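You operate a simulated robot arm through the tools that you are given. There is no shell and no other tool. Be economical: measure what you need, move in short steps, check, and stop when the job is done.

Carry out the task below with a simulated robot arm. There is one attempt and no reset: what you move stays moved.

TASK
Square the lid frame to the green mark, lock it with its screw and back the orange knob off.
Fine: driver at 4 N m, back in its holder.

The check looks at the end state, three seconds after you hand in, the way a careful person would. Anything else that was tipped, shoved, dropped, spilled or broken makes it a failure. A push-on lid holds only when it is set on centred and level and pressed home; a screw cap is set on level and turned clockwise until tight.

THE ROBOT
A 5-joint arm with a three-finger gripper on a trunk, on a base that drives. Base frame: it is fixed to the floor where the robot stands at the start and does not move with it; the origin is under the middle of the robot, x ahead of it, y to its left, z up; the surface under the hand at the start is at about z = 860. Readings come in mm, rad, newtons and seconds.
With the tool pointing down near the work surface it reaches from about 320 to 660 mm from the robot's upright axis, wherever it stands. Its first joint turns from -2.897 to 2.897 rad. Places, roughly: corner screw by the nuc floor [600, -300, 400]; corner screw by the open edge [500, -300, 400]; frame screw [500, -100, 900]; front rail of the lid frame [500, 0, 900]; handle screw [800, 300, 900]; orange knob [500, 0, 900]. The tool tilts only in the upright plane through the base axis and itself; it spins freely about its own axis. Payload 1.37 kg.
The TCP is the grasp point between the finger pads, 16 mm short of the fingertips. In the tool frame z runs along the fingers and y along their closing line. The gripper opens to 101 mm. The gripper's body begins 82 mm behind the TCP.
Orientation is that of the tool frame in the base frame, as a unit quaternion [x, y, z, w]. With the fingers straight down and closing along the base's y, the tool's x points along the base's -x, its y along +y and its z along -z.

THE INTERFACE
- The arm moves only by the tool move_arm. Its argument "commands" is a list that holds one entry, the list of rows, each a list of 7 numbers: the shift along the tool's x, y, z in mm, then the turn, a rotation vector about the tool's x, y, z in rad, then the opening, from 0 (shut) to 1 (fully open). In form: [[[dx, dy, dz, ax, ay, az, gripper], ...]]. A call has 1 to 8 rows; each row is the pose to reach, as a shift and turn from the pose commanded when the call began, along the tool's axes at that moment. Each row takes 0.2 s and may step no farther than 50 mm and 0.15 rad from the row before; otherwise, or with a gripper value out of range, the whole call is refused. Where a pose cannot be reached the arm comes as near as it can. A force on the tool above 40 N (or 10 N above the force at the start of the call, whichever is more), or a blocked arm, ends the call early, and 0.2 s more pass. The fingers move at their own pace (about 45 mm/s each) and stop on an object; they squeeze with about 26 N. The grip force told is the motor's: it shows also when the fingers shut on nothing. Time passes only in rows, and 0.2 s behind the last, so rows that repeat a pose let the fingers close. It gives the time, the measured TCP pose, the force on the tool (base axes), the opening and the grip force at its end, in the units of the frame above (readings bear some noise), with the torque about the TCP (base axes, N m) and any sound that the robot's microphone picked up.
- Cameras (640 x 400 px; columns grow to the right, rows downward): "scene" is now at [44, 184.5, 1564.4]; the picture's right is [0.10, -0.99, 0.00], its down [-0.65, -0.07, -0.75] and it looks along [0.75, 0.08, -0.66] (base axes); focal length 265 px, centre (320, 200). "wrist" rides on the gripper at [72, 20, -104] in the tool frame; the picture's right is [-0.26, 0.96, 0.00], its down [-0.76, -0.21, -0.62] and it looks along [-0.60, -0.16, 0.78] (tool axes); focal length 265 px, centre (320, 200). There is no depth. A picture from a camera that has moved, and an enlarged one, comes with that camera's place and axes in the base frame and with its lens. The place of the scene camera against the robot may be out by one fixed shift of up to 25 mm in any direction.
- camera(camera): a new picture of that camera. No time passes.
- raise_lower(by): slides the trunk up (or, below 0, down) by that many mm; the arm and the scene camera ride with it, the base frame stays. It gives what a move gives, with no picture.
- drive_base(legs): drives the robot by 1 to 6 legs, each [ahead, left, turn to the left] in mm, mm and rad, along the robot's own axes; the way and the turn of a leg run together, so that a leg with both is an arc; at most 1500 mm and 3.142 rad a leg. The arm and the cameras ride along, it lands a little off, and it stops where it bumps. It gives what a move gives.
- aim_head(pan, tilt): turns the head with the scene camera to pan (to the left, within 2.705 rad either way) and tilt (down, from -0.506 to 1.204), counted from straight ahead of the robot. It gives what a move gives.
- close_up(camera, box): a new picture of the part [left, top, right, bottom] of that camera's present view, enlarged. No time passes.
- sign_off(): hands the job in; it is judged then, once.

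Work in short steps. Places have to be worked out from the pictures, the camera data and where the tool is seen: move nearer, look again, correct. Check each grasp and each placing, and mend what went wrong. You have 120 turns and 78 pictures in all, those below and enlarged ones among them. Open the gripper and draw the arm clear of the work before you hand the job in, unless the task says otherwise; then end with one line.

The tools are called after ">>>" as name(argument=value, ...) on one line, values as JSON. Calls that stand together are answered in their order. move_arm: Moves the arm, as the interface text tells. Its arguments: {"type":"object","properties":{"commands":{"type":"array","items":{"type":"array","items":{"type":"array","items":{"type":"number"}}}}},"required":["commands"]} The other tools are called the same way: raise_lower (by) slides the trunk up or down; drive_base (legs) drives the base; aim_head (pan, tilt) turns the head that bears the scene camera; camera (camera) takes a picture; close_up (camera, box) takes an enlarged picture of a part of a camera's view; sign_off () hands the job in.

At the start:

```text
t: 0.0
position: [322.9, 254.7, 1300.8]
tcp_rot: [0.001, 1.0, -0.001, 0.0]
contact_force: [0.2, -0.1, -0.2]
ft_torque: [-0.01, -0.04, 0.02]
gripper_width: 100.7
grip_force: 0.1
trunk travel left (down, up): [-500.0, 90.0]
robot x, y, heading: [-0.4, 3.8, -0.0]
head pan, tilt: [0.101, 0.717]
```

scene: 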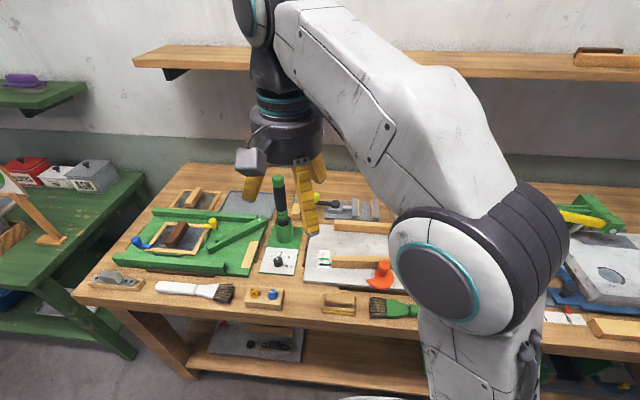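
wrist: 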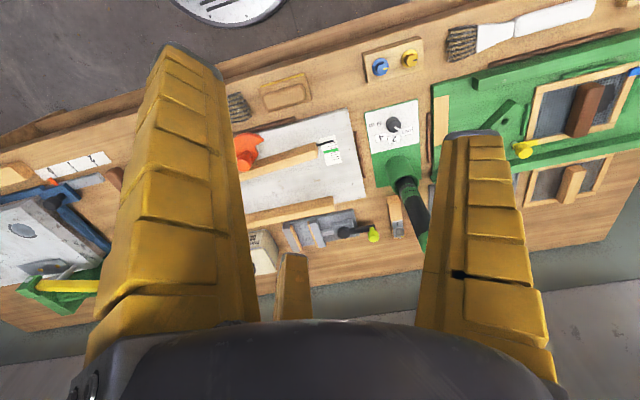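

The arm hides part of the bench, so I enlarge the relevant areas from both cameras first.

>>> close_up(camera="wrist", box=[220, 40, 460, 260])

>>> close_up(camera="scene", box=[230, 160, 430, 320])

```text
1.82 times, centred on (340, 150) of wrist
camera zoom: at [251.6, 273.3, 1406.5], right [0.26, 0.96, 0.0], down [0.76, -0.21, 0.62], along [0.6, -0.16, -0.78], focal length 483 px, centre (284, 291)
```

zoom: 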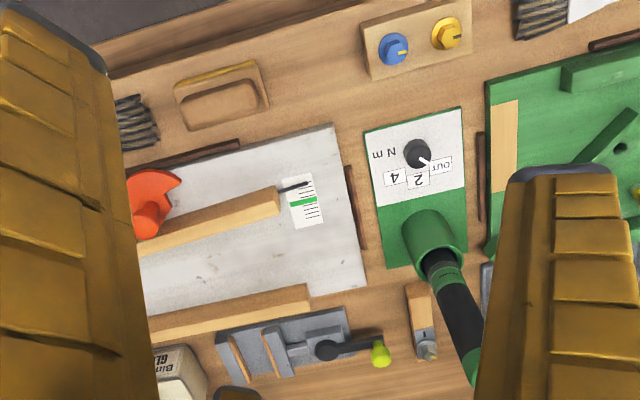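

```text
2.50 times, centred on (330, 240) of scene
camera zoom: at [44.0, 184.5, 1564.4], right [0.1, -0.99, 0.0], down [-0.65, -0.07, -0.75], along [0.75, 0.08, -0.66], focal length 663 px, centre (295, 100)
```

zoom: 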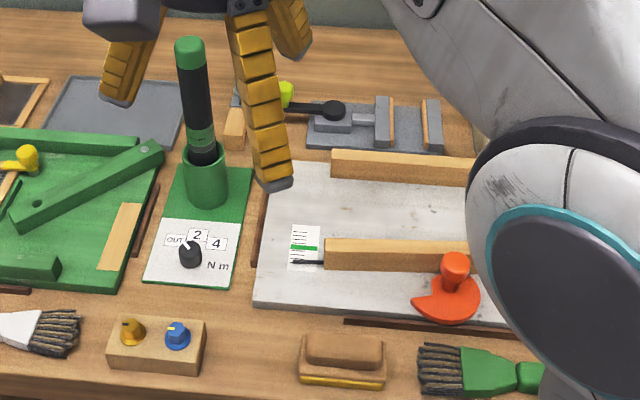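

I move the hand to the right at height, so the wrist camera looks over the plate and frame.

>>> move_arm(commands=[[[0, -50, 0, 0, 0, 0, 1], [0, -100, 0, 0, 0, 0, 1], [0, -150, 0, 0, 0, 0, 1], [0, -200, 0, 0, 0, 0, 1], [0, -250, 0, 0, 0, 0, 1], [0, -300, 0, 0, 0, 0, 1], [0, -350, 0, 0, 0, 0, 1], [0, -350, 0, 0, 0, 0, 1]]])

>>> camera(camera="wrist")

>>> camera(camera="scene")

```text
t: 1.8
position: [321.0, -96.0, 1301.3]
tcp_rot: [0.0, 1.0, 0.0, 0.0]
contact_force: [0.0, 0.8, -0.1]
ft_torque: [0.01, -0.02, 0.0]
gripper_width: 100.7
grip_force: 0.1
trunk travel left (down, up): [-500.0, 90.0]
robot x, y, heading: [-0.3, -0.5, -0.003]
head pan, tilt: [0.101, 0.717]
```

```text
73 pictures are left
camera wrist: at [249.1, -76.9, 1406.1], right [0.26, 0.96, 0.0], down [0.76, -0.21, 0.62], along [0.6, -0.16, -0.78], focal length 265 px, centre (320, 200)
```

wrist: 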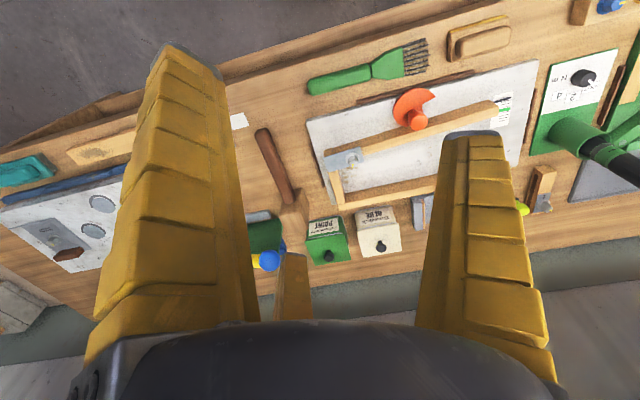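

```text
72 pictures are left
camera scene: at [43.9, 184.7, 1564.4], right [0.1, -0.99, 0.0], down [-0.65, -0.07, -0.75], along [0.75, 0.08, -0.66], focal length 265 px, centre (320, 200)
```

scene: 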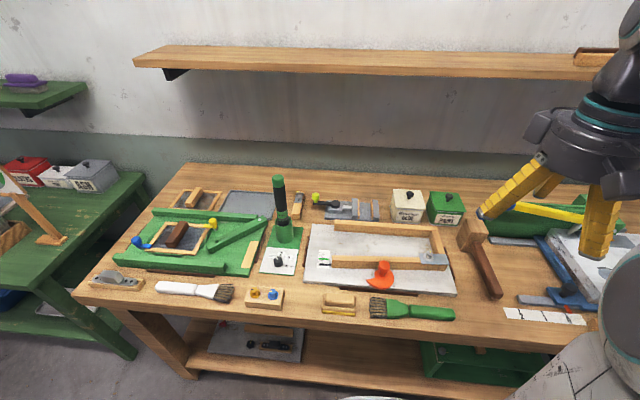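

The plate is now clear. I enlarge it and the driver's stand.

>>> close_up(camera="scene", box=[300, 210, 460, 310])

>>> close_up(camera="scene", box=[230, 170, 358, 290])

>>> close_up(camera="wrist", box=[300, 60, 540, 210])

```text
4.00 times, centred on (380, 260) of scene
camera zoom: at [43.9, 184.7, 1564.4], right [0.1, -0.99, 0.0], down [-0.65, -0.07, -0.75], along [0.75, 0.08, -0.66], focal length 1061 px, centre (80, -40)
```

zoom: 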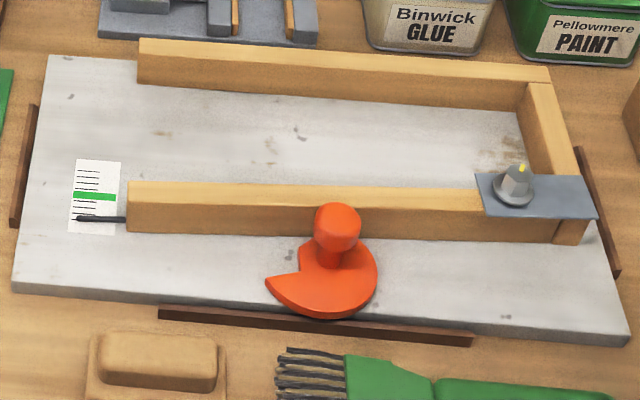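

```text
3.33 times, centred on (294, 230) of scene
camera zoom: at [43.9, 184.7, 1564.4], right [0.1, -0.99, 0.0], down [-0.65, -0.07, -0.75], along [0.75, 0.08, -0.66], focal length 884 px, centre (407, 100)
```

zoom: 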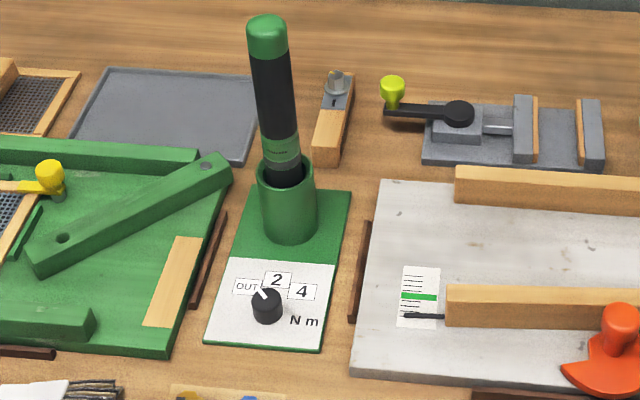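

```text
2.67 times, centred on (420, 135) of wrist
camera zoom: at [249.1, -76.9, 1406.1], right [0.26, 0.96, 0.0], down [0.76, -0.21, 0.62], along [0.6, -0.16, -0.78], focal length 708 px, centre (53, 373)
```

zoom: 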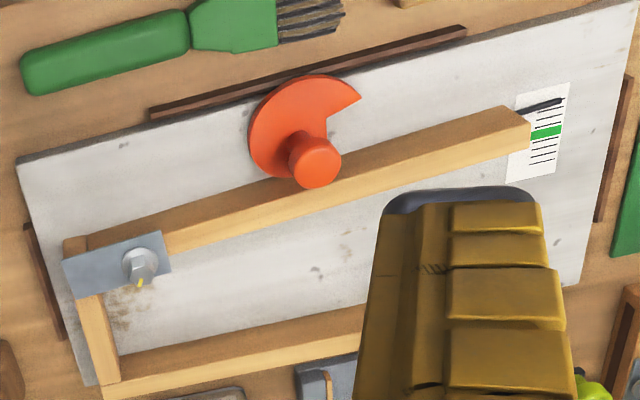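

The picture shows a snail cam under the orange knob that pushes the front rail; the pointer sits below green, and the frame screw is on the right bracket. I move above the knob to triangulate with the wrist camera.

>>> move_arm(commands=[[[-25, 24, 26, 0, 0, 0, 1], [-50, 48, 52, 0, 0, 0, 1], [-75, 72, 78, 0, 0, 0, 1], [-100, 96, 104, 0, 0, 0, 1], [-125, 120, 130, 0, 0, 0, 1], [-150, 144, 156, 0, 0, 0, 1], [-160, 146, 181, 0, 0, 0, 1], [-160, 146, 181, 0, 0, 0, 1]]])

>>> camera(camera="wrist")

```text
t: 3.6
position: [482.7, 51.6, 1120.6]
tcp_rot: [0.0, 1.0, 0.001, 0.0]
contact_force: [0.7, -0.4, 0.1]
ft_torque: [0.0, 0.02, -0.02]
gripper_width: 100.4
grip_force: 0.1
trunk travel left (down, up): [-500.0, 90.0]
robot x, y, heading: [-3.0, -0.5, -0.001]
head pan, tilt: [0.101, 0.717]
```

```text
68 pictures are left
camera wrist: at [411.5, 71.1, 1225.8], right [0.26, 0.96, 0.0], down [0.76, -0.21, 0.62], along [0.6, -0.16, -0.78], focal length 265 px, centre (320, 200)
```

wrist: 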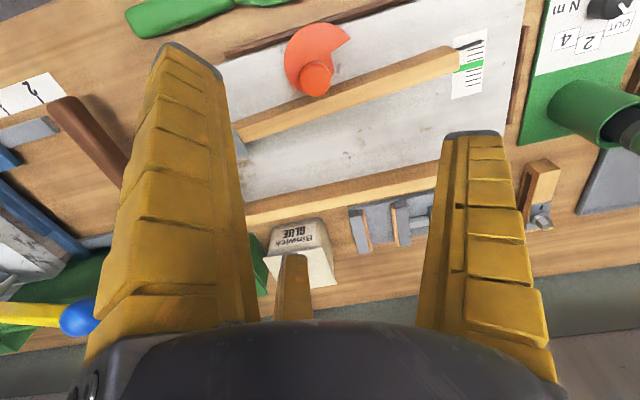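

Triangulated, the knob top is near (481, 49, 930). I descend to just above it and check heights from the scene camera.

>>> move_arm(commands=[[[1, -3, 40, 0, 0, 0, 1], [2, -3, 80, 0, 0, 0, 1], [2, -3, 120, 0, 0, 0, 1], [2, -3, 150, 0, 0, 0, 1], [2, -3, 150, 0, 0, 0, 1]]])

>>> camera(camera="wrist")

>>> close_up(camera="scene", box=[300, 210, 460, 310])

```text
t: 4.8
position: [481.9, 46.1, 969.5]
tcp_rot: [0.0, 1.0, 0.0, -0.001]
contact_force: [0.0, -0.9, 0.9]
ft_torque: [0.03, 0.0, -0.01]
gripper_width: 100.5
grip_force: 0.0
trunk travel left (down, up): [-500.0, 90.0]
robot x, y, heading: [-0.7, -0.5, 0.003]
head pan, tilt: [0.101, 0.717]
```

```text
67 pictures are left
camera wrist: at [408.9, 66.0, 1074.6], right [0.26, 0.96, 0.0], down [0.76, -0.21, 0.62], along [0.6, -0.16, -0.78], focal length 265 px, centre (320, 200)
```

wrist: 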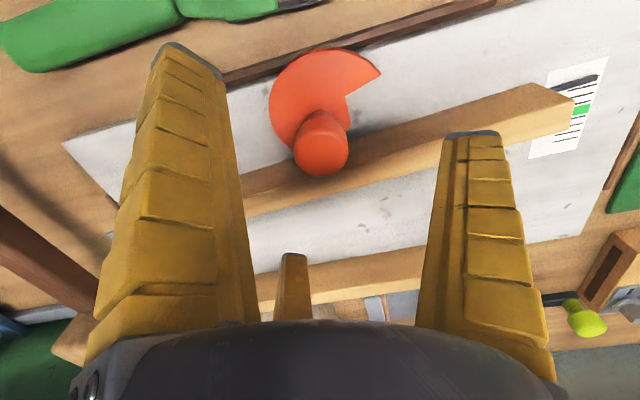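

```text
4.00 times, centred on (380, 260) of scene
camera zoom: at [43.9, 184.4, 1564.4], right [0.1, -0.99, 0.0], down [-0.65, -0.07, -0.75], along [0.75, 0.08, -0.66], focal length 1061 px, centre (80, -40)
```

zoom: 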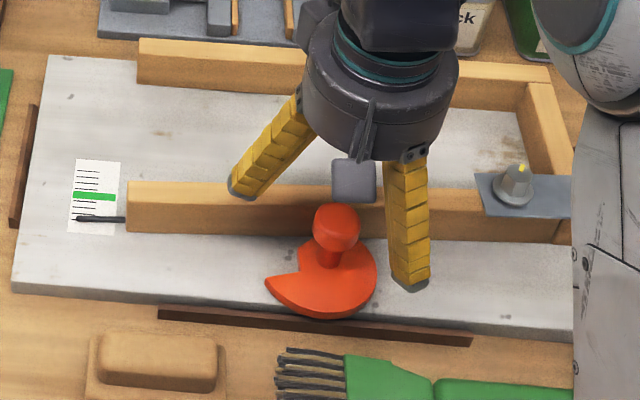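

The picture shows a hand whose fingers do not quite lie where I expected (three prongs around the TCP). I close it partly in the air over the knob to see how the pads really come together.

>>> move_arm(commands=[[[0, 0, 0, 0, 0, 0, 0.45], [0, 0, 0, 0, 0, 0, 0.45], [0, 0, 0, 0, 0, 0, 0.45], [0, 0, 0, 0, 0, 0, 0.45]]])

>>> camera(camera="wrist")

>>> close_up(camera="scene", box=[340, 200, 436, 296])

```text
t: 5.8
position: [481.4, 47.6, 969.0]
tcp_rot: [0.0, 1.0, 0.0, 0.0]
contact_force: [-0.3, -0.2, -0.1]
ft_torque: [-0.03, 0.0, 0.03]
gripper_width: 49.7
grip_force: 2.9
trunk travel left (down, up): [-500.0, 90.0]
robot x, y, heading: [-2.7, 4.5, -0.001]
head pan, tilt: [0.101, 0.717]
```

```text
65 pictures are left
camera wrist: at [409.1, 66.0, 1075.0], right [0.26, 0.96, 0.0], down [0.76, -0.21, 0.62], along [0.6, -0.16, -0.78], focal length 265 px, centre (320, 200)
```

wrist: 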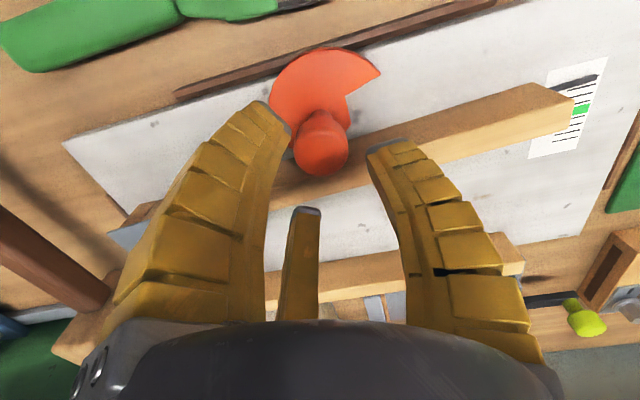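

```text
4.17 times, centred on (388, 248) of scene
camera zoom: at [44.0, 184.4, 1564.4], right [0.1, -0.99, 0.0], down [-0.65, -0.07, -0.75], along [0.75, 0.08, -0.66], focal length 1105 px, centre (37, 0)
```

zoom: 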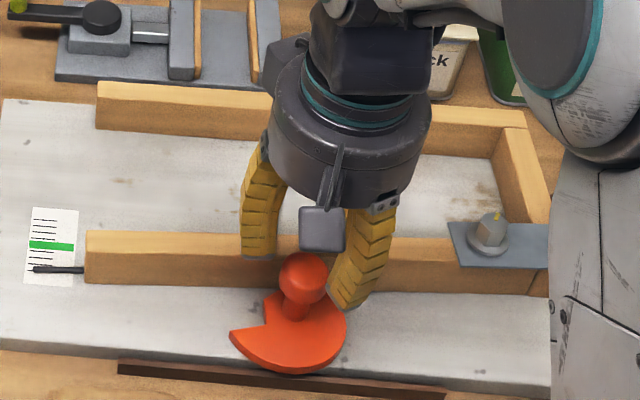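

It is a three-prong hand centred on the TCP, and the knob is under it. I open a little, descend slowly to z about 922 and look.

>>> move_arm(commands=[[[1, 1, 0, 0, 0, 0, 0.7], [1, 1, 15, 0, 0, 0, 0.7], [1, 1, 25, 0, 0, 0, 0.7], [1, 1, 35, 0, 0, 0, 0.7], [1, 1, 46, 0, 0, 0, 0.7], [1, 1, 46, 0, 0, 0, 0.7]]])

>>> camera(camera="wrist")

>>> close_up(camera="scene", box=[340, 200, 436, 296])

```text
t: 7.2
position: [482.9, 47.7, 927.0]
tcp_rot: [0.001, 1.0, 0.001, 0.005]
contact_force: [5.3, -4.2, 28.8]
ft_torque: [-0.72, -1.23, -0.15]
gripper_width: 86.7
grip_force: 7.9
trunk travel left (down, up): [-500.0, 90.0]
robot x, y, heading: [-0.3, -3.2, -0.003]
head pan, tilt: [0.101, 0.717]
```

```text
63 pictures are left
camera wrist: at [409.3, 66.1, 1031.4], right [0.27, 0.96, 0.0], down [0.75, -0.21, 0.63], along [0.61, -0.16, -0.78], focal length 265 px, centre (320, 200)
```

wrist: 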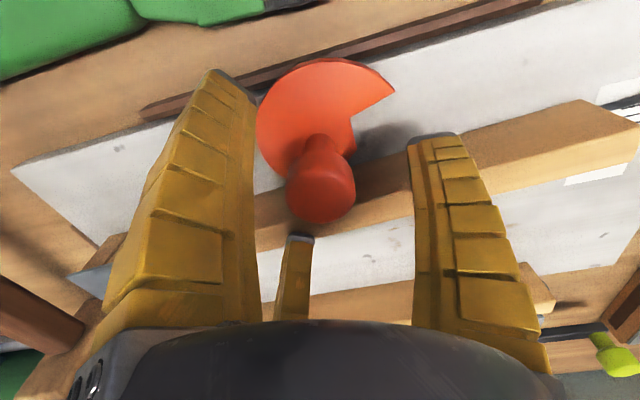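

```text
4.17 times, centred on (388, 248) of scene
camera zoom: at [42.0, 183.7, 1564.8], right [0.1, -0.99, 0.0], down [-0.65, -0.07, -0.75], along [0.75, 0.08, -0.66], focal length 1105 px, centre (37, 0)
```

zoom: 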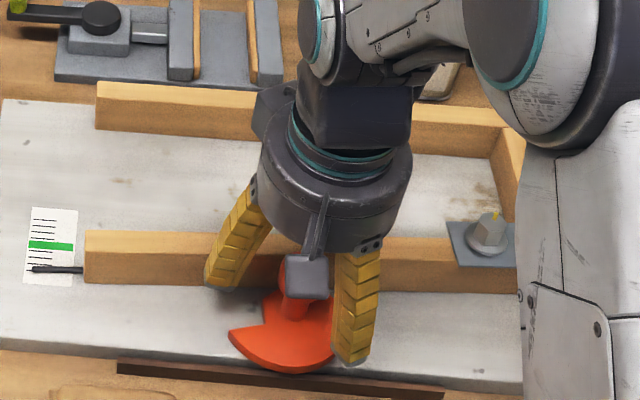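

The third prong touched the rail top (28 N at +43,-25 from the TCP), so the rail top is about z = 911. I rise 9 mm and close on the knob's head above the rail.

>>> move_arm(commands=[[[0, 0, -9, 0, 0, 0, 0.7], [2, 0, -9, 0, 0, 0, 0.6], [2, 0, -9, 0, 0, 0, 0.4], [2, 0, -9, 0, 0, 0, 0.2], [2, 0, -9, 0, 0, 0, 0.2], [2, 0, -9, 0, 0, 0, 0.2], [2, 0, -9, 0, 0, 0, 0.2]]])

>>> camera(camera="wrist")

```text
t: 8.8
position: [477.6, 47.2, 933.6]
tcp_rot: [0.001, 1.0, 0.0, -0.003]
contact_force: [0.4, -1.7, 0.4]
ft_torque: [-0.22, 0.35, 0.03]
gripper_width: 29.9
grip_force: 25.8
trunk travel left (down, up): [-500.0, 90.0]
robot x, y, heading: [-2.9, -0.6, 0.004]
head pan, tilt: [0.101, 0.717]
```

```text
61 pictures are left
camera wrist: at [406.1, 66.4, 1038.2], right [0.26, 0.96, 0.0], down [0.76, -0.21, 0.62], along [0.59, -0.16, -0.79], focal length 265 px, centre (320, 200)
```

wrist: 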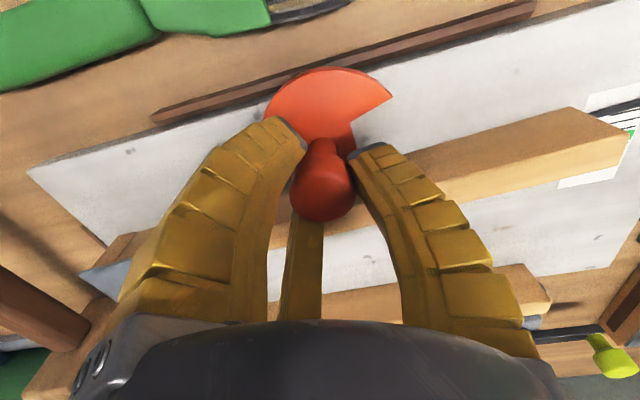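

The knob is gripped (29.9 mm, 26 N). I turn it counter-clockwise (seen from above) by 0.45 rad and check the pointer.

>>> move_arm(commands=[[[0, 0, 0, 0, 0, -0.12, 0.2], [0, 0, 0, 0, 0, -0.24, 0.2], [0, 0, 0, 0, 0, -0.36, 0.2], [0, 0, 0, 0, 0, -0.45, 0.2], [0, 0, 0, 0, 0, -0.45, 0.2]]])

>>> close_up(camera="scene", box=[300, 230, 428, 310])

```text
t: 10.0
position: [478.9, 46.8, 933.6]
tcp_rot: [-0.223, 0.975, 0.0, 0.001]
contact_force: [0.4, -3.4, 0.1]
ft_torque: [-0.22, 0.27, -0.02]
gripper_width: 26.8
grip_force: 25.8
trunk travel left (down, up): [-500.0, 90.0]
robot x, y, heading: [-0.1, 0.9, -0.002]
head pan, tilt: [0.101, 0.717]
```

```text
5.00 times, centred on (364, 270) of scene
camera zoom: at [44.6, 183.9, 1564.4], right [0.1, -0.99, 0.0], down [-0.65, -0.07, -0.75], along [0.75, 0.08, -0.66], focal length 1326 px, centre (100, -150)
```

zoom: 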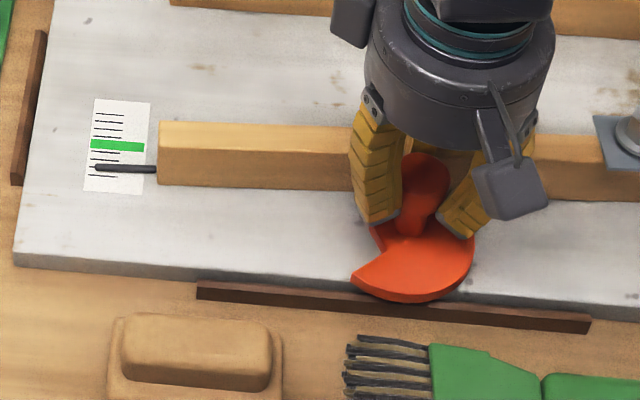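

The cam turned and the pointer moved up toward green by about a fifth of the way; direction is right. I continue counter-clockwise.

>>> move_arm(commands=[[[0, 0, 1, 0, 0, -0.13, 0.15], [0, 0, 2, 0, 0, -0.26, 0.15], [0, 0, 2, 0, 0, -0.39, 0.15], [0, 0, 2, 0, 0, -0.52, 0.15], [0, 0, 2, 0, 0, -0.65, 0.15], [0, 0, 2, 0, 0, -0.78, 0.15], [0, 0, 2, 0, 0, -0.9, 0.15], [0, 0, 2, 0, 0, -0.9, 0.15]]])

>>> close_up(camera="scene", box=[300, 230, 428, 310])

```text
t: 11.8
position: [479.7, 46.5, 931.6]
tcp_rot: [-0.627, 0.779, 0.0, 0.001]
contact_force: [8.9, -6.4, 13.9]
ft_torque: [0.16, -0.05, 0.04]
gripper_width: 28.4
grip_force: 25.8
trunk travel left (down, up): [-500.0, 90.0]
robot x, y, heading: [1.7, -0.2, -0.001]
head pan, tilt: [0.101, 0.717]
```

```text
5.00 times, centred on (364, 270) of scene
camera zoom: at [44.1, 183.3, 1564.6], right [0.1, -0.99, 0.0], down [-0.65, -0.07, -0.75], along [0.75, 0.08, -0.66], focal length 1326 px, centre (100, -150)
```

zoom: 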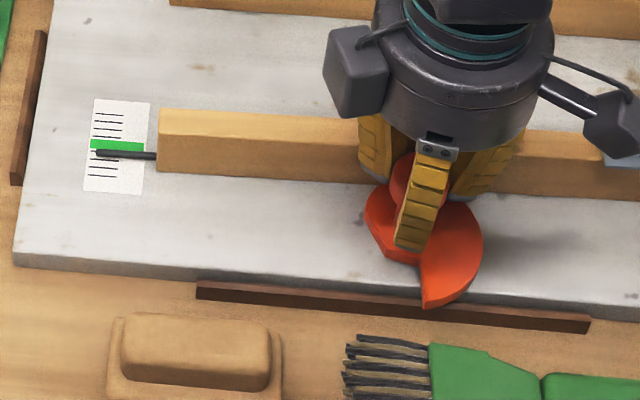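

The pointer is just below the green band, with roughly 0.4 rad still to go. I turn 0.36 rad and zoom in.

>>> move_arm(commands=[[[0, 0, 0, 0, 0, -0.12, 0.15], [0, 0, 0, 0, 0, -0.24, 0.15], [0, 0, 0, 0, 0, -0.36, 0.15], [0, 0, 0, 0, 0, -0.36, 0.15]]])

>>> close_up(camera="scene", box=[312, 245, 344, 273])

```text
t: 12.8
position: [479.6, 47.1, 932.6]
tcp_rot: [0.755, -0.656, 0.0, -0.001]
contact_force: [12.1, -11.1, 14.6]
ft_torque: [0.05, -0.02, -0.03]
gripper_width: 28.5
grip_force: 25.9
trunk travel left (down, up): [-500.0, 90.0]
robot x, y, heading: [0.0, -2.1, 0.002]
head pan, tilt: [0.101, 0.717]
```

```text
14.29 times, centred on (328, 259) of scene
camera zoom: at [44.7, 182.5, 1564.7], right [0.1, -0.99, 0.0], down [-0.65, -0.06, -0.75], along [0.75, 0.08, -0.66], focal length 3790 px, centre (206, -643)
```

zoom: 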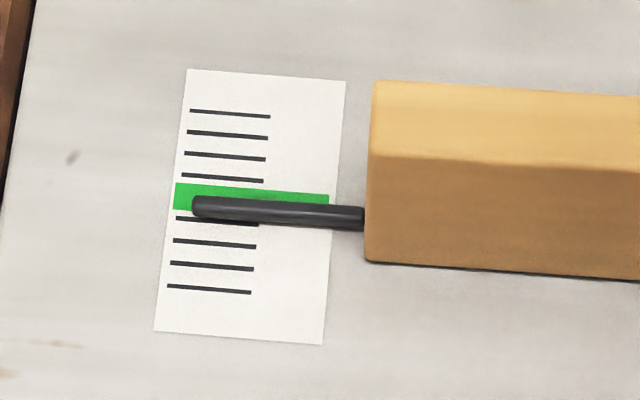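

From this camera there may be parallax between pointer and scale, so I also check with the wrist camera from its current angle.

>>> camera(camera="wrist")

```text
57 pictures are left
camera wrist: at [470.1, -27.6, 1036.9], right [-0.99, 0.13, 0.0], down [0.1, 0.78, 0.62], along [0.08, 0.62, -0.78], focal length 265 px, centre (320, 200)
```

wrist: 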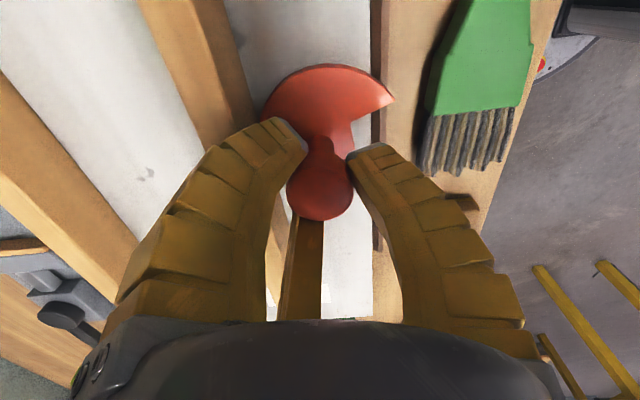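

The pointer is hidden here. I release the knob, rise, and move so the wrist camera's x matches the pointer's x, which removes parallax along x.

>>> move_arm(commands=[[[0, 0, 0, 0, 0, 0, 0.5], [0, 0, 0, 0, 0, 0, 1], [0, 0, 0, 0, 0, 0, 1], [0, 0, -30, 0, 0, 0, 1], [0, 0, -70, 0, 0, 0, 1], [0, -20, -110, 0, 0, 0, 1], [0, -36, -130, 0, 0, 0, 1], [0, -36, -130, 0, 0, 0, 1]]])

>>> camera(camera="wrist")

>>> close_up(camera="scene", box=[312, 245, 344, 273])

```text
t: 14.6
position: [515.1, 50.9, 1061.3]
tcp_rot: [0.755, -0.656, 0.0, 0.0]
contact_force: [-0.4, 0.1, -0.4]
ft_torque: [-0.01, -0.01, 0.02]
gripper_width: 100.5
grip_force: 0.2
trunk travel left (down, up): [-500.0, 90.0]
robot x, y, heading: [0.8, 0.2, -0.001]
head pan, tilt: [0.101, 0.717]
```

```text
56 pictures are left
camera wrist: at [504.9, -23.3, 1166.6], right [-0.99, 0.13, 0.0], down [0.1, 0.78, 0.62], along [0.08, 0.62, -0.78], focal length 265 px, centre (320, 200)
```

wrist: 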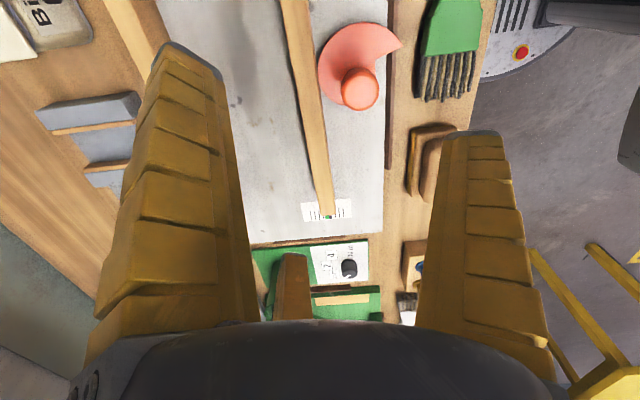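

```text
14.29 times, centred on (328, 259) of scene
camera zoom: at [44.0, 184.4, 1564.4], right [0.1, -0.99, 0.0], down [-0.65, -0.07, -0.75], along [0.75, 0.08, -0.66], focal length 3790 px, centre (206, -643)
```

zoom: 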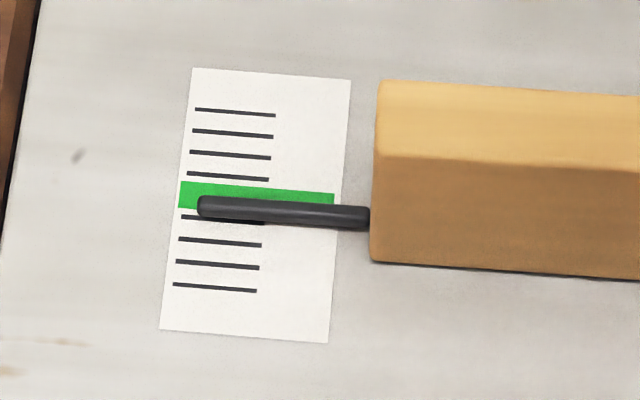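

The cam held. I enlarge the pointer in the wrist view.

>>> close_up(camera="wrist", box=[294, 190, 358, 230])

```text
10.00 times, centred on (326, 210) of wrist
camera zoom: at [504.9, -23.3, 1166.6], right [-0.99, 0.13, 0.0], down [0.1, 0.78, 0.62], along [0.08, 0.62, -0.78], focal length 2654 px, centre (260, 100)
```

zoom: 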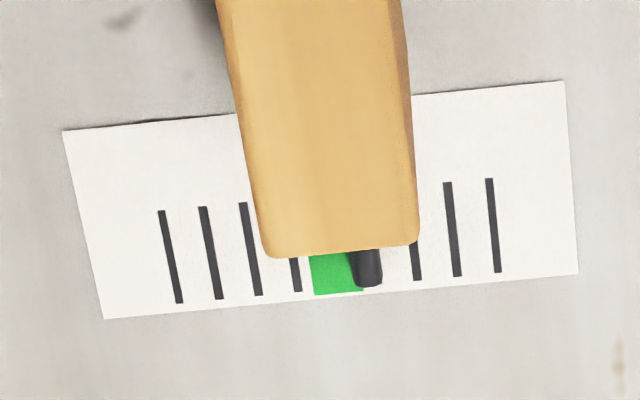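

Seen without parallax, the pointer is about 4 mm short of green centre (0.65 of a line gap). I go back down, regrip, and turn another 0.33 rad.

>>> move_arm(commands=[[[0, 20, 40, 0, 0, 0, 0.8], [0, 36, 80, 0, 0, 0, 0.7], [0, 36, 115, 0, 0, 0, 0.6], [0, 36, 129, 0, 0, 0, 0.6], [0, 36, 129, 0, 0, 0, 0.15], [0, 36, 129, 0, 0, 0, 0.15], [0, 36, 129, 0, 0, 0, 0.15], [0, 36, 129, 0, 0, 0, 0.15]]])

>>> move_arm(commands=[[[0, 0, 0, 0, 0, -0.11, 0.15], [0, 0, 0, 0, 0, -0.22, 0.15], [0, 0, 0, 0, 0, -0.33, 0.15], [0, 0, 0, 0, 0, -0.33, 0.15]]])

>>> close_up(camera="scene", box=[312, 245, 344, 273])

```text
t: 16.4
position: [479.3, 49.0, 931.9]
tcp_rot: [0.755, -0.655, 0.001, -0.001]
contact_force: [3.5, 6.5, 4.6]
ft_torque: [-0.23, -0.38, -0.02]
gripper_width: 27.3
grip_force: 26.0
trunk travel left (down, up): [-500.0, 90.0]
robot x, y, heading: [-1.5, -1.8, 0.001]
head pan, tilt: [0.101, 0.717]
```

```text
t: 17.4
position: [478.1, 47.3, 931.4]
tcp_rot: [0.853, -0.522, 0.001, 0.0]
contact_force: [7.0, 2.2, 13.4]
ft_torque: [0.08, 0.05, 0.0]
gripper_width: 27.3
grip_force: 26.2
trunk travel left (down, up): [-500.0, 90.0]
robot x, y, heading: [1.0, -1.1, -0.001]
head pan, tilt: [0.101, 0.717]
```

```text
14.29 times, centred on (328, 259) of scene
camera zoom: at [44.1, 184.6, 1564.5], right [0.1, -0.99, 0.0], down [-0.65, -0.07, -0.75], along [0.75, 0.08, -0.66], focal length 3790 px, centre (206, -643)
```

zoom: 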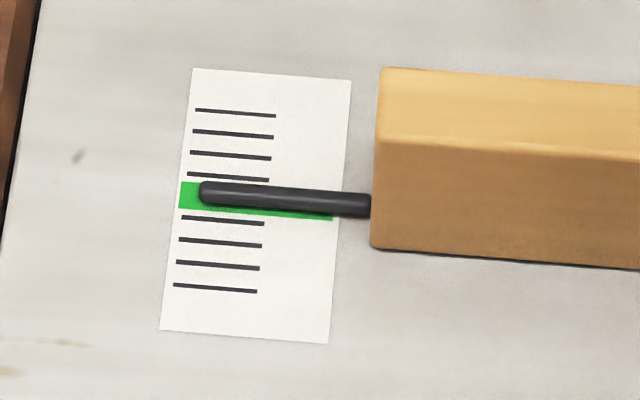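

The pointer now reads as expected (slightly above green centre with parallax). I release, rise and verify with the parallax-free wrist view.

>>> move_arm(commands=[[[0, 0, 0, 0, 0, 0, 0.5], [0, 0, 0, 0, 0, 0, 1], [0, 0, 0, 0, 0, 0, 1], [0, 0, -30, 0, 0, 0, 1], [0, 0, -70, 0, 0, 0, 1], [7, -13, -110, 0, 0, 0, 1], [13, -26, -130, 0, 0, 0, 1], [13, -26, -130, 0, 0, 0, 1]]])

>>> camera(camera="wrist")

```text
t: 19.2
position: [508.7, 47.6, 1062.3]
tcp_rot: [0.852, -0.523, 0.0, 0.0]
contact_force: [-0.7, 0.1, -1.1]
ft_torque: [-0.02, 0.0, 0.0]
gripper_width: 100.5
grip_force: 0.0
trunk travel left (down, up): [-500.0, 90.0]
robot x, y, heading: [0.3, -0.7, -0.001]
head pan, tilt: [0.101, 0.717]
```

```text
52 pictures are left
camera wrist: at [523.1, -26.3, 1166.6], right [-0.98, -0.2, 0.0], down [-0.16, 0.77, 0.62], along [-0.12, 0.61, -0.78], focal length 265 px, centre (320, 200)
```

wrist: 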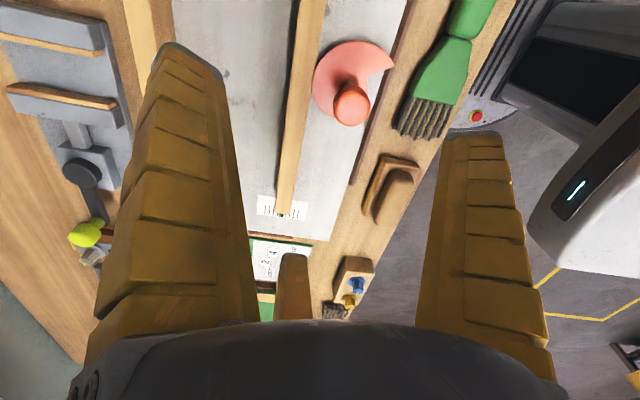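

>>> close_up(camera="wrist", box=[254, 190, 318, 230])

```text
10.00 times, centred on (286, 210) of wrist
camera zoom: at [523.1, -26.3, 1166.6], right [-0.98, -0.2, 0.0], down [-0.16, 0.77, 0.62], along [-0.12, 0.61, -0.78], focal length 2654 px, centre (660, 100)
```

zoom: 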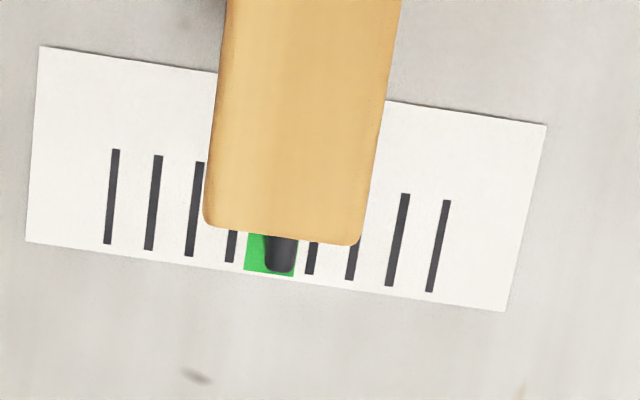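

The pointer is now inside the green but about 1.5 mm low of centre. One more small turn of 0.17 rad will centre it.

>>> move_arm(commands=[[[-7, 13, 40, 0, 0, 0, 0.8], [-13, 26, 80, 0, 0, 0, 0.7], [-13, 26, 115, 0, 0, 0, 0.6], [-13, 26, 129, 0, 0, 0, 0.6], [-13, 26, 129, 0, 0, 0, 0.15], [-13, 26, 129, 0, 0, 0, 0.15], [-13, 26, 129, 0, 0, 0, 0.15], [-13, 26, 129, 0, 0, 0, 0.15]]])

>>> move_arm(commands=[[[0, 0, 0, 0, 0, -0.09, 0.15], [0, 0, 0, 0, 0, -0.17, 0.15], [0, 0, 0, 0, 0, -0.17, 0.15], [0, 0, 0, 0, 0, -0.17, 0.5], [0, 0, 0, 0, 0, -0.17, 1], [0, 0, -30, 0, 0, -0.17, 1], [0, 0, -70, 0, 0, -0.17, 1], [0, 0, -110, 0, 0, -0.17, 1]]])

>>> close_up(camera="scene", box=[312, 245, 344, 273])

>>> camera(camera="wrist")

```text
t: 21.0
position: [479.2, 48.4, 933.7]
tcp_rot: [0.852, -0.523, 0.0, -0.001]
contact_force: [0.5, -1.5, 6.1]
ft_torque: [-0.18, -0.11, 0.04]
gripper_width: 26.4
grip_force: 25.9
trunk travel left (down, up): [-500.0, 90.0]
robot x, y, heading: [4.8, -2.5, -0.001]
head pan, tilt: [0.101, 0.717]
```

```text
t: 22.8
position: [477.9, 49.2, 1042.8]
tcp_rot: [0.894, -0.449, 0.0, 0.0]
contact_force: [0.7, 0.7, 0.2]
ft_torque: [0.04, 0.0, -0.02]
gripper_width: 100.6
grip_force: 0.0
trunk travel left (down, up): [-500.0, 90.0]
robot x, y, heading: [0.0, -1.3, -0.003]
head pan, tilt: [0.101, 0.717]
```

```text
14.29 times, centred on (328, 259) of scene
camera zoom: at [43.5, 184.4, 1564.4], right [0.1, -0.99, 0.0], down [-0.65, -0.07, -0.75], along [0.75, 0.08, -0.66], focal length 3790 px, centre (206, -643)
```

zoom: 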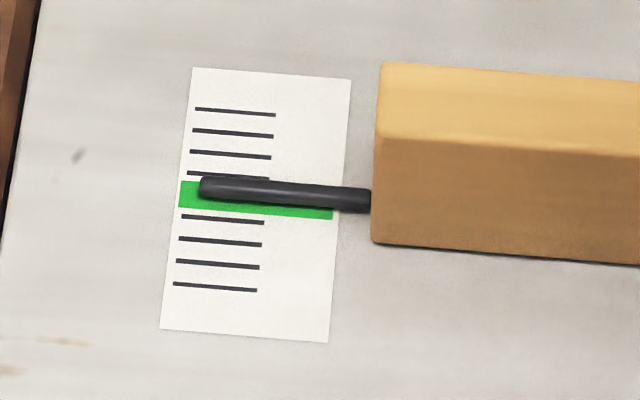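

```text
49 pictures are left
camera wrist: at [505.7, -22.7, 1148.2], right [-0.93, -0.36, 0.0], down [-0.28, 0.73, 0.62], along [-0.23, 0.58, -0.78], focal length 265 px, centre (320, 200)
```

wrist: 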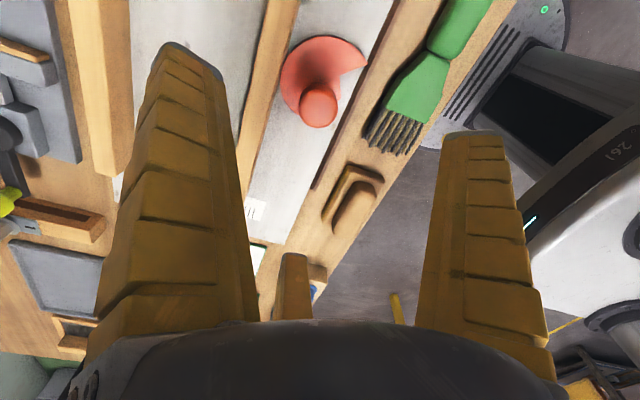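

The pointer is now within ~0.5 mm of green centre. Next the dial (~(498,363)) and the driver (~(592,361)), which is a bit out of reach, so I drive 140 mm left, from where everything is reachable.

>>> drive_base(legs=[[0, 140, 0]])

>>> camera(camera="scene")

```text
t: 24.1
position: [479.2, 190.5, 1042.5]
tcp_rot: [0.893, -0.449, 0.0, -0.001]
contact_force: [-0.5, -0.6, 0.0]
ft_torque: [-0.03, -0.01, 0.01]
gripper_width: 100.6
grip_force: 0.0
trunk travel left (down, up): [-500.0, 90.0]
robot x, y, heading: [1.2, 139.1, -0.0]
head pan, tilt: [0.101, 0.717]
```

```text
48 pictures are left
camera scene: at [44.1, 327.5, 1564.2], right [0.1, -0.99, 0.0], down [-0.65, -0.07, -0.75], along [0.75, 0.07, -0.66], focal length 265 px, centre (320, 200)
```

scene: 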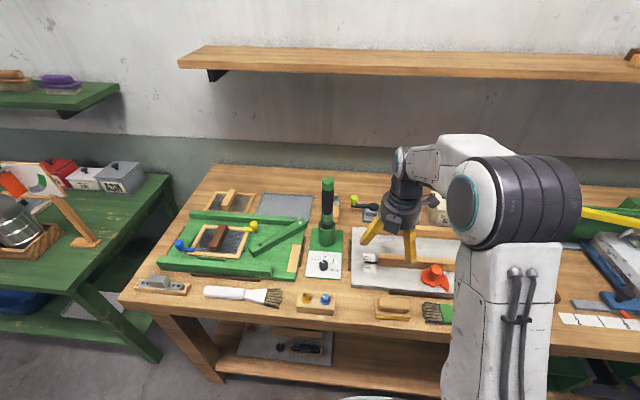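

The view is good. I move the hand over the dial at about (497, 363), staying clear of the driver, and look.

>>> move_arm(commands=[[[-32, -29, 0, 0, 0, 0, 0.7], [-64, -58, 0, 0, 0, 0, 0.7], [-96, -88, 10, 0, 0, 0, 0.7], [-128, -118, 40, 0, 0, 0, 0.7], [-128, -118, 65, 0, 0, 0, 0.7], [-128, -118, 65, 0, 0, 0, 0.7]]])

>>> camera(camera="wrist")

>>> close_up(camera="scene", box=[270, 170, 390, 290])

```text
refused: row 4 steps farther than a row can; nothing moved
```

```text
47 pictures are left
camera wrist: at [506.2, 119.9, 1147.6], right [-0.93, -0.36, 0.0], down [-0.28, 0.73, 0.62], along [-0.23, 0.58, -0.78], focal length 265 px, centre (320, 200)
```

wrist: 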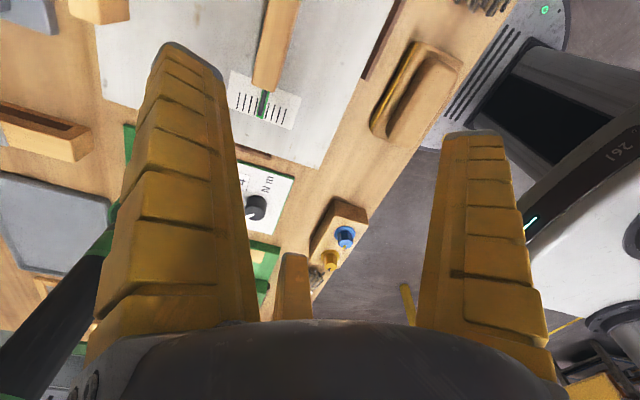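

```text
3.33 times, centred on (330, 230) of scene
camera zoom: at [44.1, 327.5, 1564.2], right [0.1, -0.99, 0.0], down [-0.65, -0.07, -0.75], along [0.75, 0.07, -0.66], focal length 884 px, centre (287, 100)
```

zoom: 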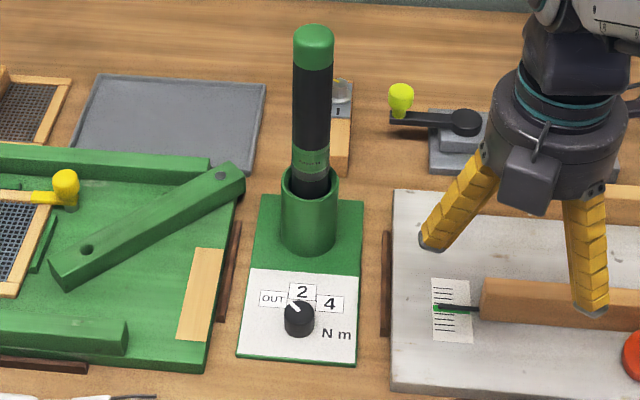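

The refused step was slightly long. The dial's white mark points to OUT, and "4" is about 95° clockwise. I redo the move with smaller steps.

>>> move_arm(commands=[[[-32, -29, 0, 0, 0, 0, 0.7], [-64, -58, 0, 0, 0, 0, 0.7], [-96, -88, 0, 0, 0, 0, 0.7], [-128, -118, 10, 0, 0, 0, 0.7], [-128, -118, 45, 0, 0, 0, 0.7], [-128, -118, 75, 0, 0, 0, 0.7], [-128, -118, 75, 0, 0, 0, 0.7]]])

>>> camera(camera="wrist")

>>> close_up(camera="scene", box=[270, 170, 390, 290])

```text
t: 25.7
position: [497.4, 362.3, 966.5]
tcp_rot: [0.893, -0.449, -0.001, 0.0]
contact_force: [-0.3, -0.3, 0.7]
ft_torque: [-0.02, 0.05, 0.03]
gripper_width: 73.6
grip_force: 2.4
trunk travel left (down, up): [-500.0, 90.0]
robot x, y, heading: [2.9, 139.5, -0.0]
head pan, tilt: [0.101, 0.717]
```

```text
45 pictures are left
camera wrist: at [524.5, 291.8, 1072.9], right [-0.93, -0.36, 0.0], down [-0.28, 0.73, 0.62], along [-0.23, 0.58, -0.78], focal length 265 px, centre (320, 200)
```

wrist: 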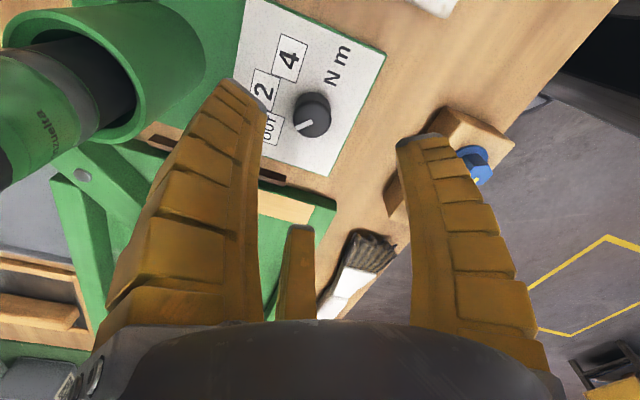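

```text
3.33 times, centred on (330, 230) of scene
camera zoom: at [44.0, 326.4, 1564.4], right [0.1, -0.99, 0.0], down [-0.65, -0.07, -0.75], along [0.75, 0.08, -0.66], focal length 884 px, centre (287, 100)
```

zoom: 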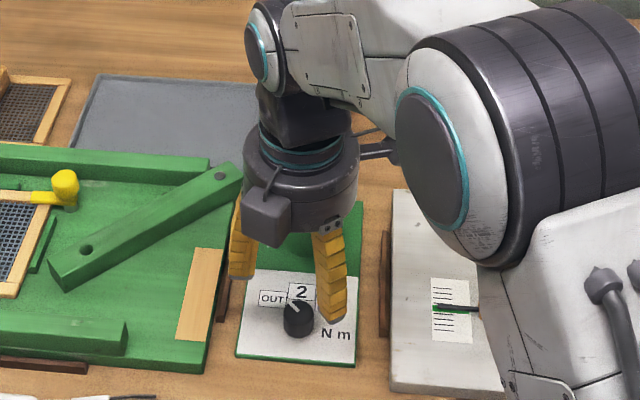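

The dial's top is at about (501, 360, 882). I shift slightly, descend to z≈900 and check the centring.

>>> move_arm(commands=[[[3, -1, 30, 0, 0, 0, 0.7], [3, -1, 60, 0, 0, 0, 0.65], [3, -1, 67, 0, 0, 0, 0.6], [3, -1, 67, 0, 0, 0, 0.6]]])

>>> camera(camera="wrist")

```text
t: 26.7
position: [501.5, 361.3, 901.4]
tcp_rot: [0.893, -0.449, 0.0, 0.0]
contact_force: [0.9, 1.1, -0.5]
ft_torque: [-0.01, -0.03, -0.02]
gripper_width: 64.0
grip_force: 2.5
trunk travel left (down, up): [-500.0, 90.0]
robot x, y, heading: [-3.1, 140.2, -0.003]
head pan, tilt: [0.101, 0.717]
```

```text
43 pictures are left
camera wrist: at [527.7, 290.8, 1006.2], right [-0.93, -0.36, 0.0], down [-0.28, 0.73, 0.62], along [-0.23, 0.58, -0.78], focal length 265 px, centre (320, 200)
```

wrist: 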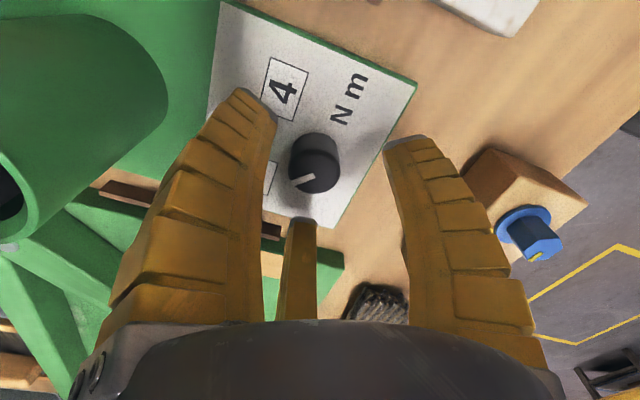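

The dial sits between the prongs. I descend 11 mm and close on it.

>>> move_arm(commands=[[[-2, -1, 6, 0, 0, 0, 0.6], [-2, -1, 11, 0, 0, 0, 0.6], [-2, -1, 11, 0, 0, 0, 0.15], [-2, -1, 11, 0, 0, 0, 0.12], [-2, -1, 11, 0, 0, 0, 0.12], [-2, -1, 11, 0, 0, 0, 0.12], [-2, -1, 11, 0, 0, 0, 0.12]]])

>>> camera(camera="wrist")

```text
t: 28.3
position: [502.0, 362.3, 891.3]
tcp_rot: [0.893, -0.45, 0.0, -0.002]
contact_force: [11.8, -5.1, 2.0]
ft_torque: [-0.01, -0.09, -0.03]
gripper_width: 26.4
grip_force: 11.1
trunk travel left (down, up): [-500.0, 90.0]
robot x, y, heading: [3.9, 142.9, 0.002]
head pan, tilt: [0.101, 0.717]
```

```text
42 pictures are left
camera wrist: at [528.8, 292.0, 995.2], right [-0.93, -0.36, 0.0], down [-0.28, 0.73, 0.62], along [-0.22, 0.58, -0.78], focal length 265 px, centre (320, 200)
```

wrist: 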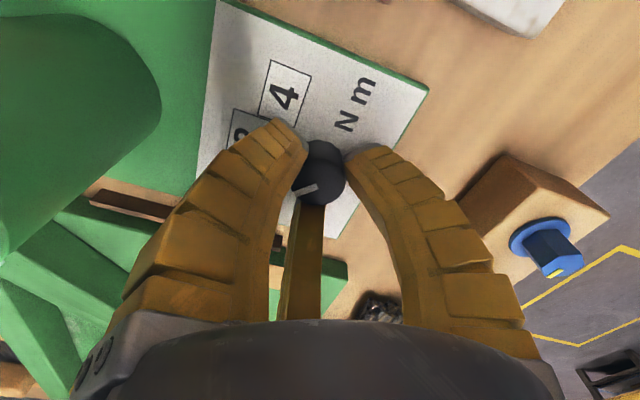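

The dial is held (26 mm). I turn it clockwise by 1.0 rad first and look.

>>> move_arm(commands=[[[1, -1, 0, 0, 0, 0.14, 0.1], [1, -1, 0, 0, 0, 0.28, 0.1], [1, -1, 0, 0, 0, 0.42, 0.1], [1, -1, 0, 0, 0, 0.56, 0.1], [1, -1, 0, 0, 0, 0.7, 0.1], [1, -1, 0, 0, 0, 0.84, 0.1], [1, -1, 0, 0, 0, 0.98, 0.1], [1, -1, 0, 0, 0, 0.98, 0.1]]])

>>> camera(camera="wrist")

```text
t: 30.1
position: [502.8, 363.4, 890.1]
tcp_rot: [-0.576, 0.818, 0.001, 0.002]
contact_force: [14.5, 0.3, 14.7]
ft_torque: [-0.06, -0.13, -0.03]
gripper_width: 23.7
grip_force: 28.1
trunk travel left (down, up): [-500.0, 90.0]
robot x, y, heading: [0.2, 144.2, 0.0]
head pan, tilt: [0.101, 0.717]
```

```text
41 pictures are left
camera wrist: at [459.6, 301.2, 994.9], right [-0.82, 0.57, 0.0], down [0.45, 0.64, 0.62], along [0.36, 0.51, -0.78], focal length 265 px, centre (320, 200)
```

wrist: 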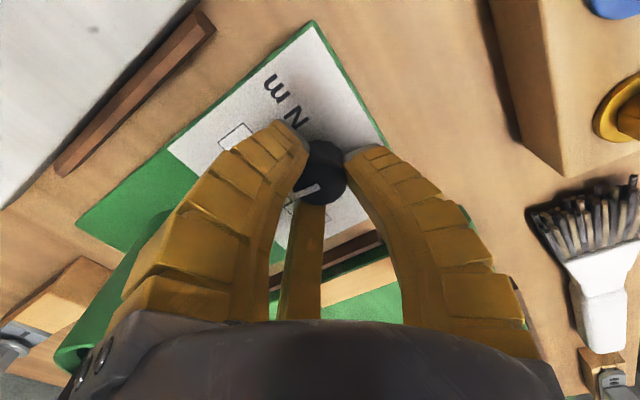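

The dial turned with the hand. I turn a further 0.66 rad toward "4".

>>> move_arm(commands=[[[0, 0, 0, 0, 0, 0.14, 0.1], [0, 0, 0, 0, 0, 0.28, 0.1], [0, 0, 0, 0, 0, 0.42, 0.1], [0, 0, 0, 0, 0, 0.55, 0.1], [0, 0, 0, 0, 0, 0.66, 0.1], [0, 0, 0, 0, 0, 0.66, 0.1]]])

>>> move_arm(commands=[[[0, 0, 0, 0, 0, 0, 0.4], [0, 0, 0, 0, 0, 0, 0.7], [0, 0, 0, 0, 0, 0, 0.7], [0, 0, -30, 0, 0, 0, 0.7], [0, 0, -80, 0, 0, 0, 0.7], [0, 0, -80, 0, 0, 0, 0.7]]])

>>> camera(camera="wrist")

>>> close_up(camera="scene", box=[290, 230, 370, 290])

```text
t: 31.5
position: [503.0, 363.0, 890.9]
tcp_rot: [-0.28, 0.96, 0.001, 0.002]
contact_force: [14.7, 3.2, 9.6]
ft_torque: [0.07, -0.17, 0.32]
gripper_width: 22.9
grip_force: 28.0
trunk travel left (down, up): [-500.0, 90.0]
robot x, y, heading: [1.5, 142.1, 0.001]
head pan, tilt: [0.101, 0.717]
```

```text
t: 32.9
position: [502.7, 363.5, 970.2]
tcp_rot: [-0.281, 0.96, 0.0, -0.001]
contact_force: [0.7, 0.8, -0.7]
ft_torque: [-0.01, 0.02, 0.01]
gripper_width: 73.5
grip_force: 2.2
trunk travel left (down, up): [-500.0, 90.0]
robot x, y, heading: [-0.3, 140.6, -0.001]
head pan, tilt: [0.101, 0.717]
```

```text
40 pictures are left
camera wrist: at [431.4, 339.2, 1075.0], right [-0.3, 0.95, 0.0], down [0.75, 0.23, 0.62], along [0.59, 0.18, -0.78], focal length 265 px, centre (320, 200)
```

wrist: 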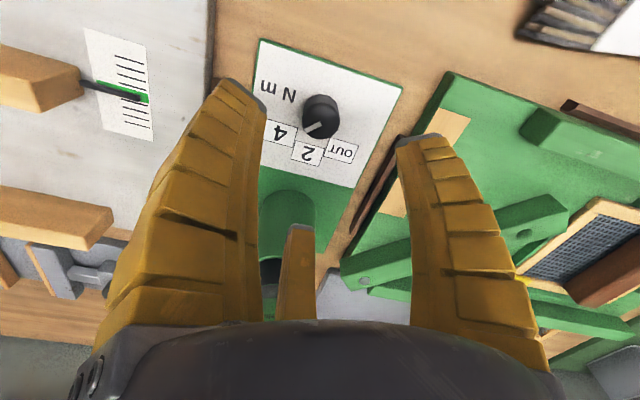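

```text
6.67 times, centred on (330, 260) of scene
camera zoom: at [44.3, 326.4, 1564.4], right [0.1, -0.99, 0.0], down [-0.65, -0.07, -0.75], along [0.75, 0.08, -0.66], focal length 1769 px, centre (253, -200)
```

zoom: 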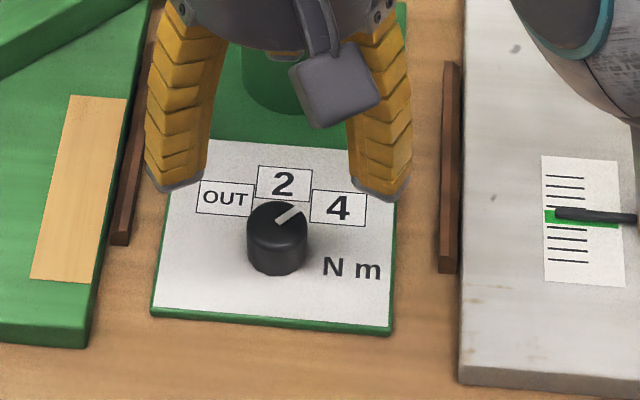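

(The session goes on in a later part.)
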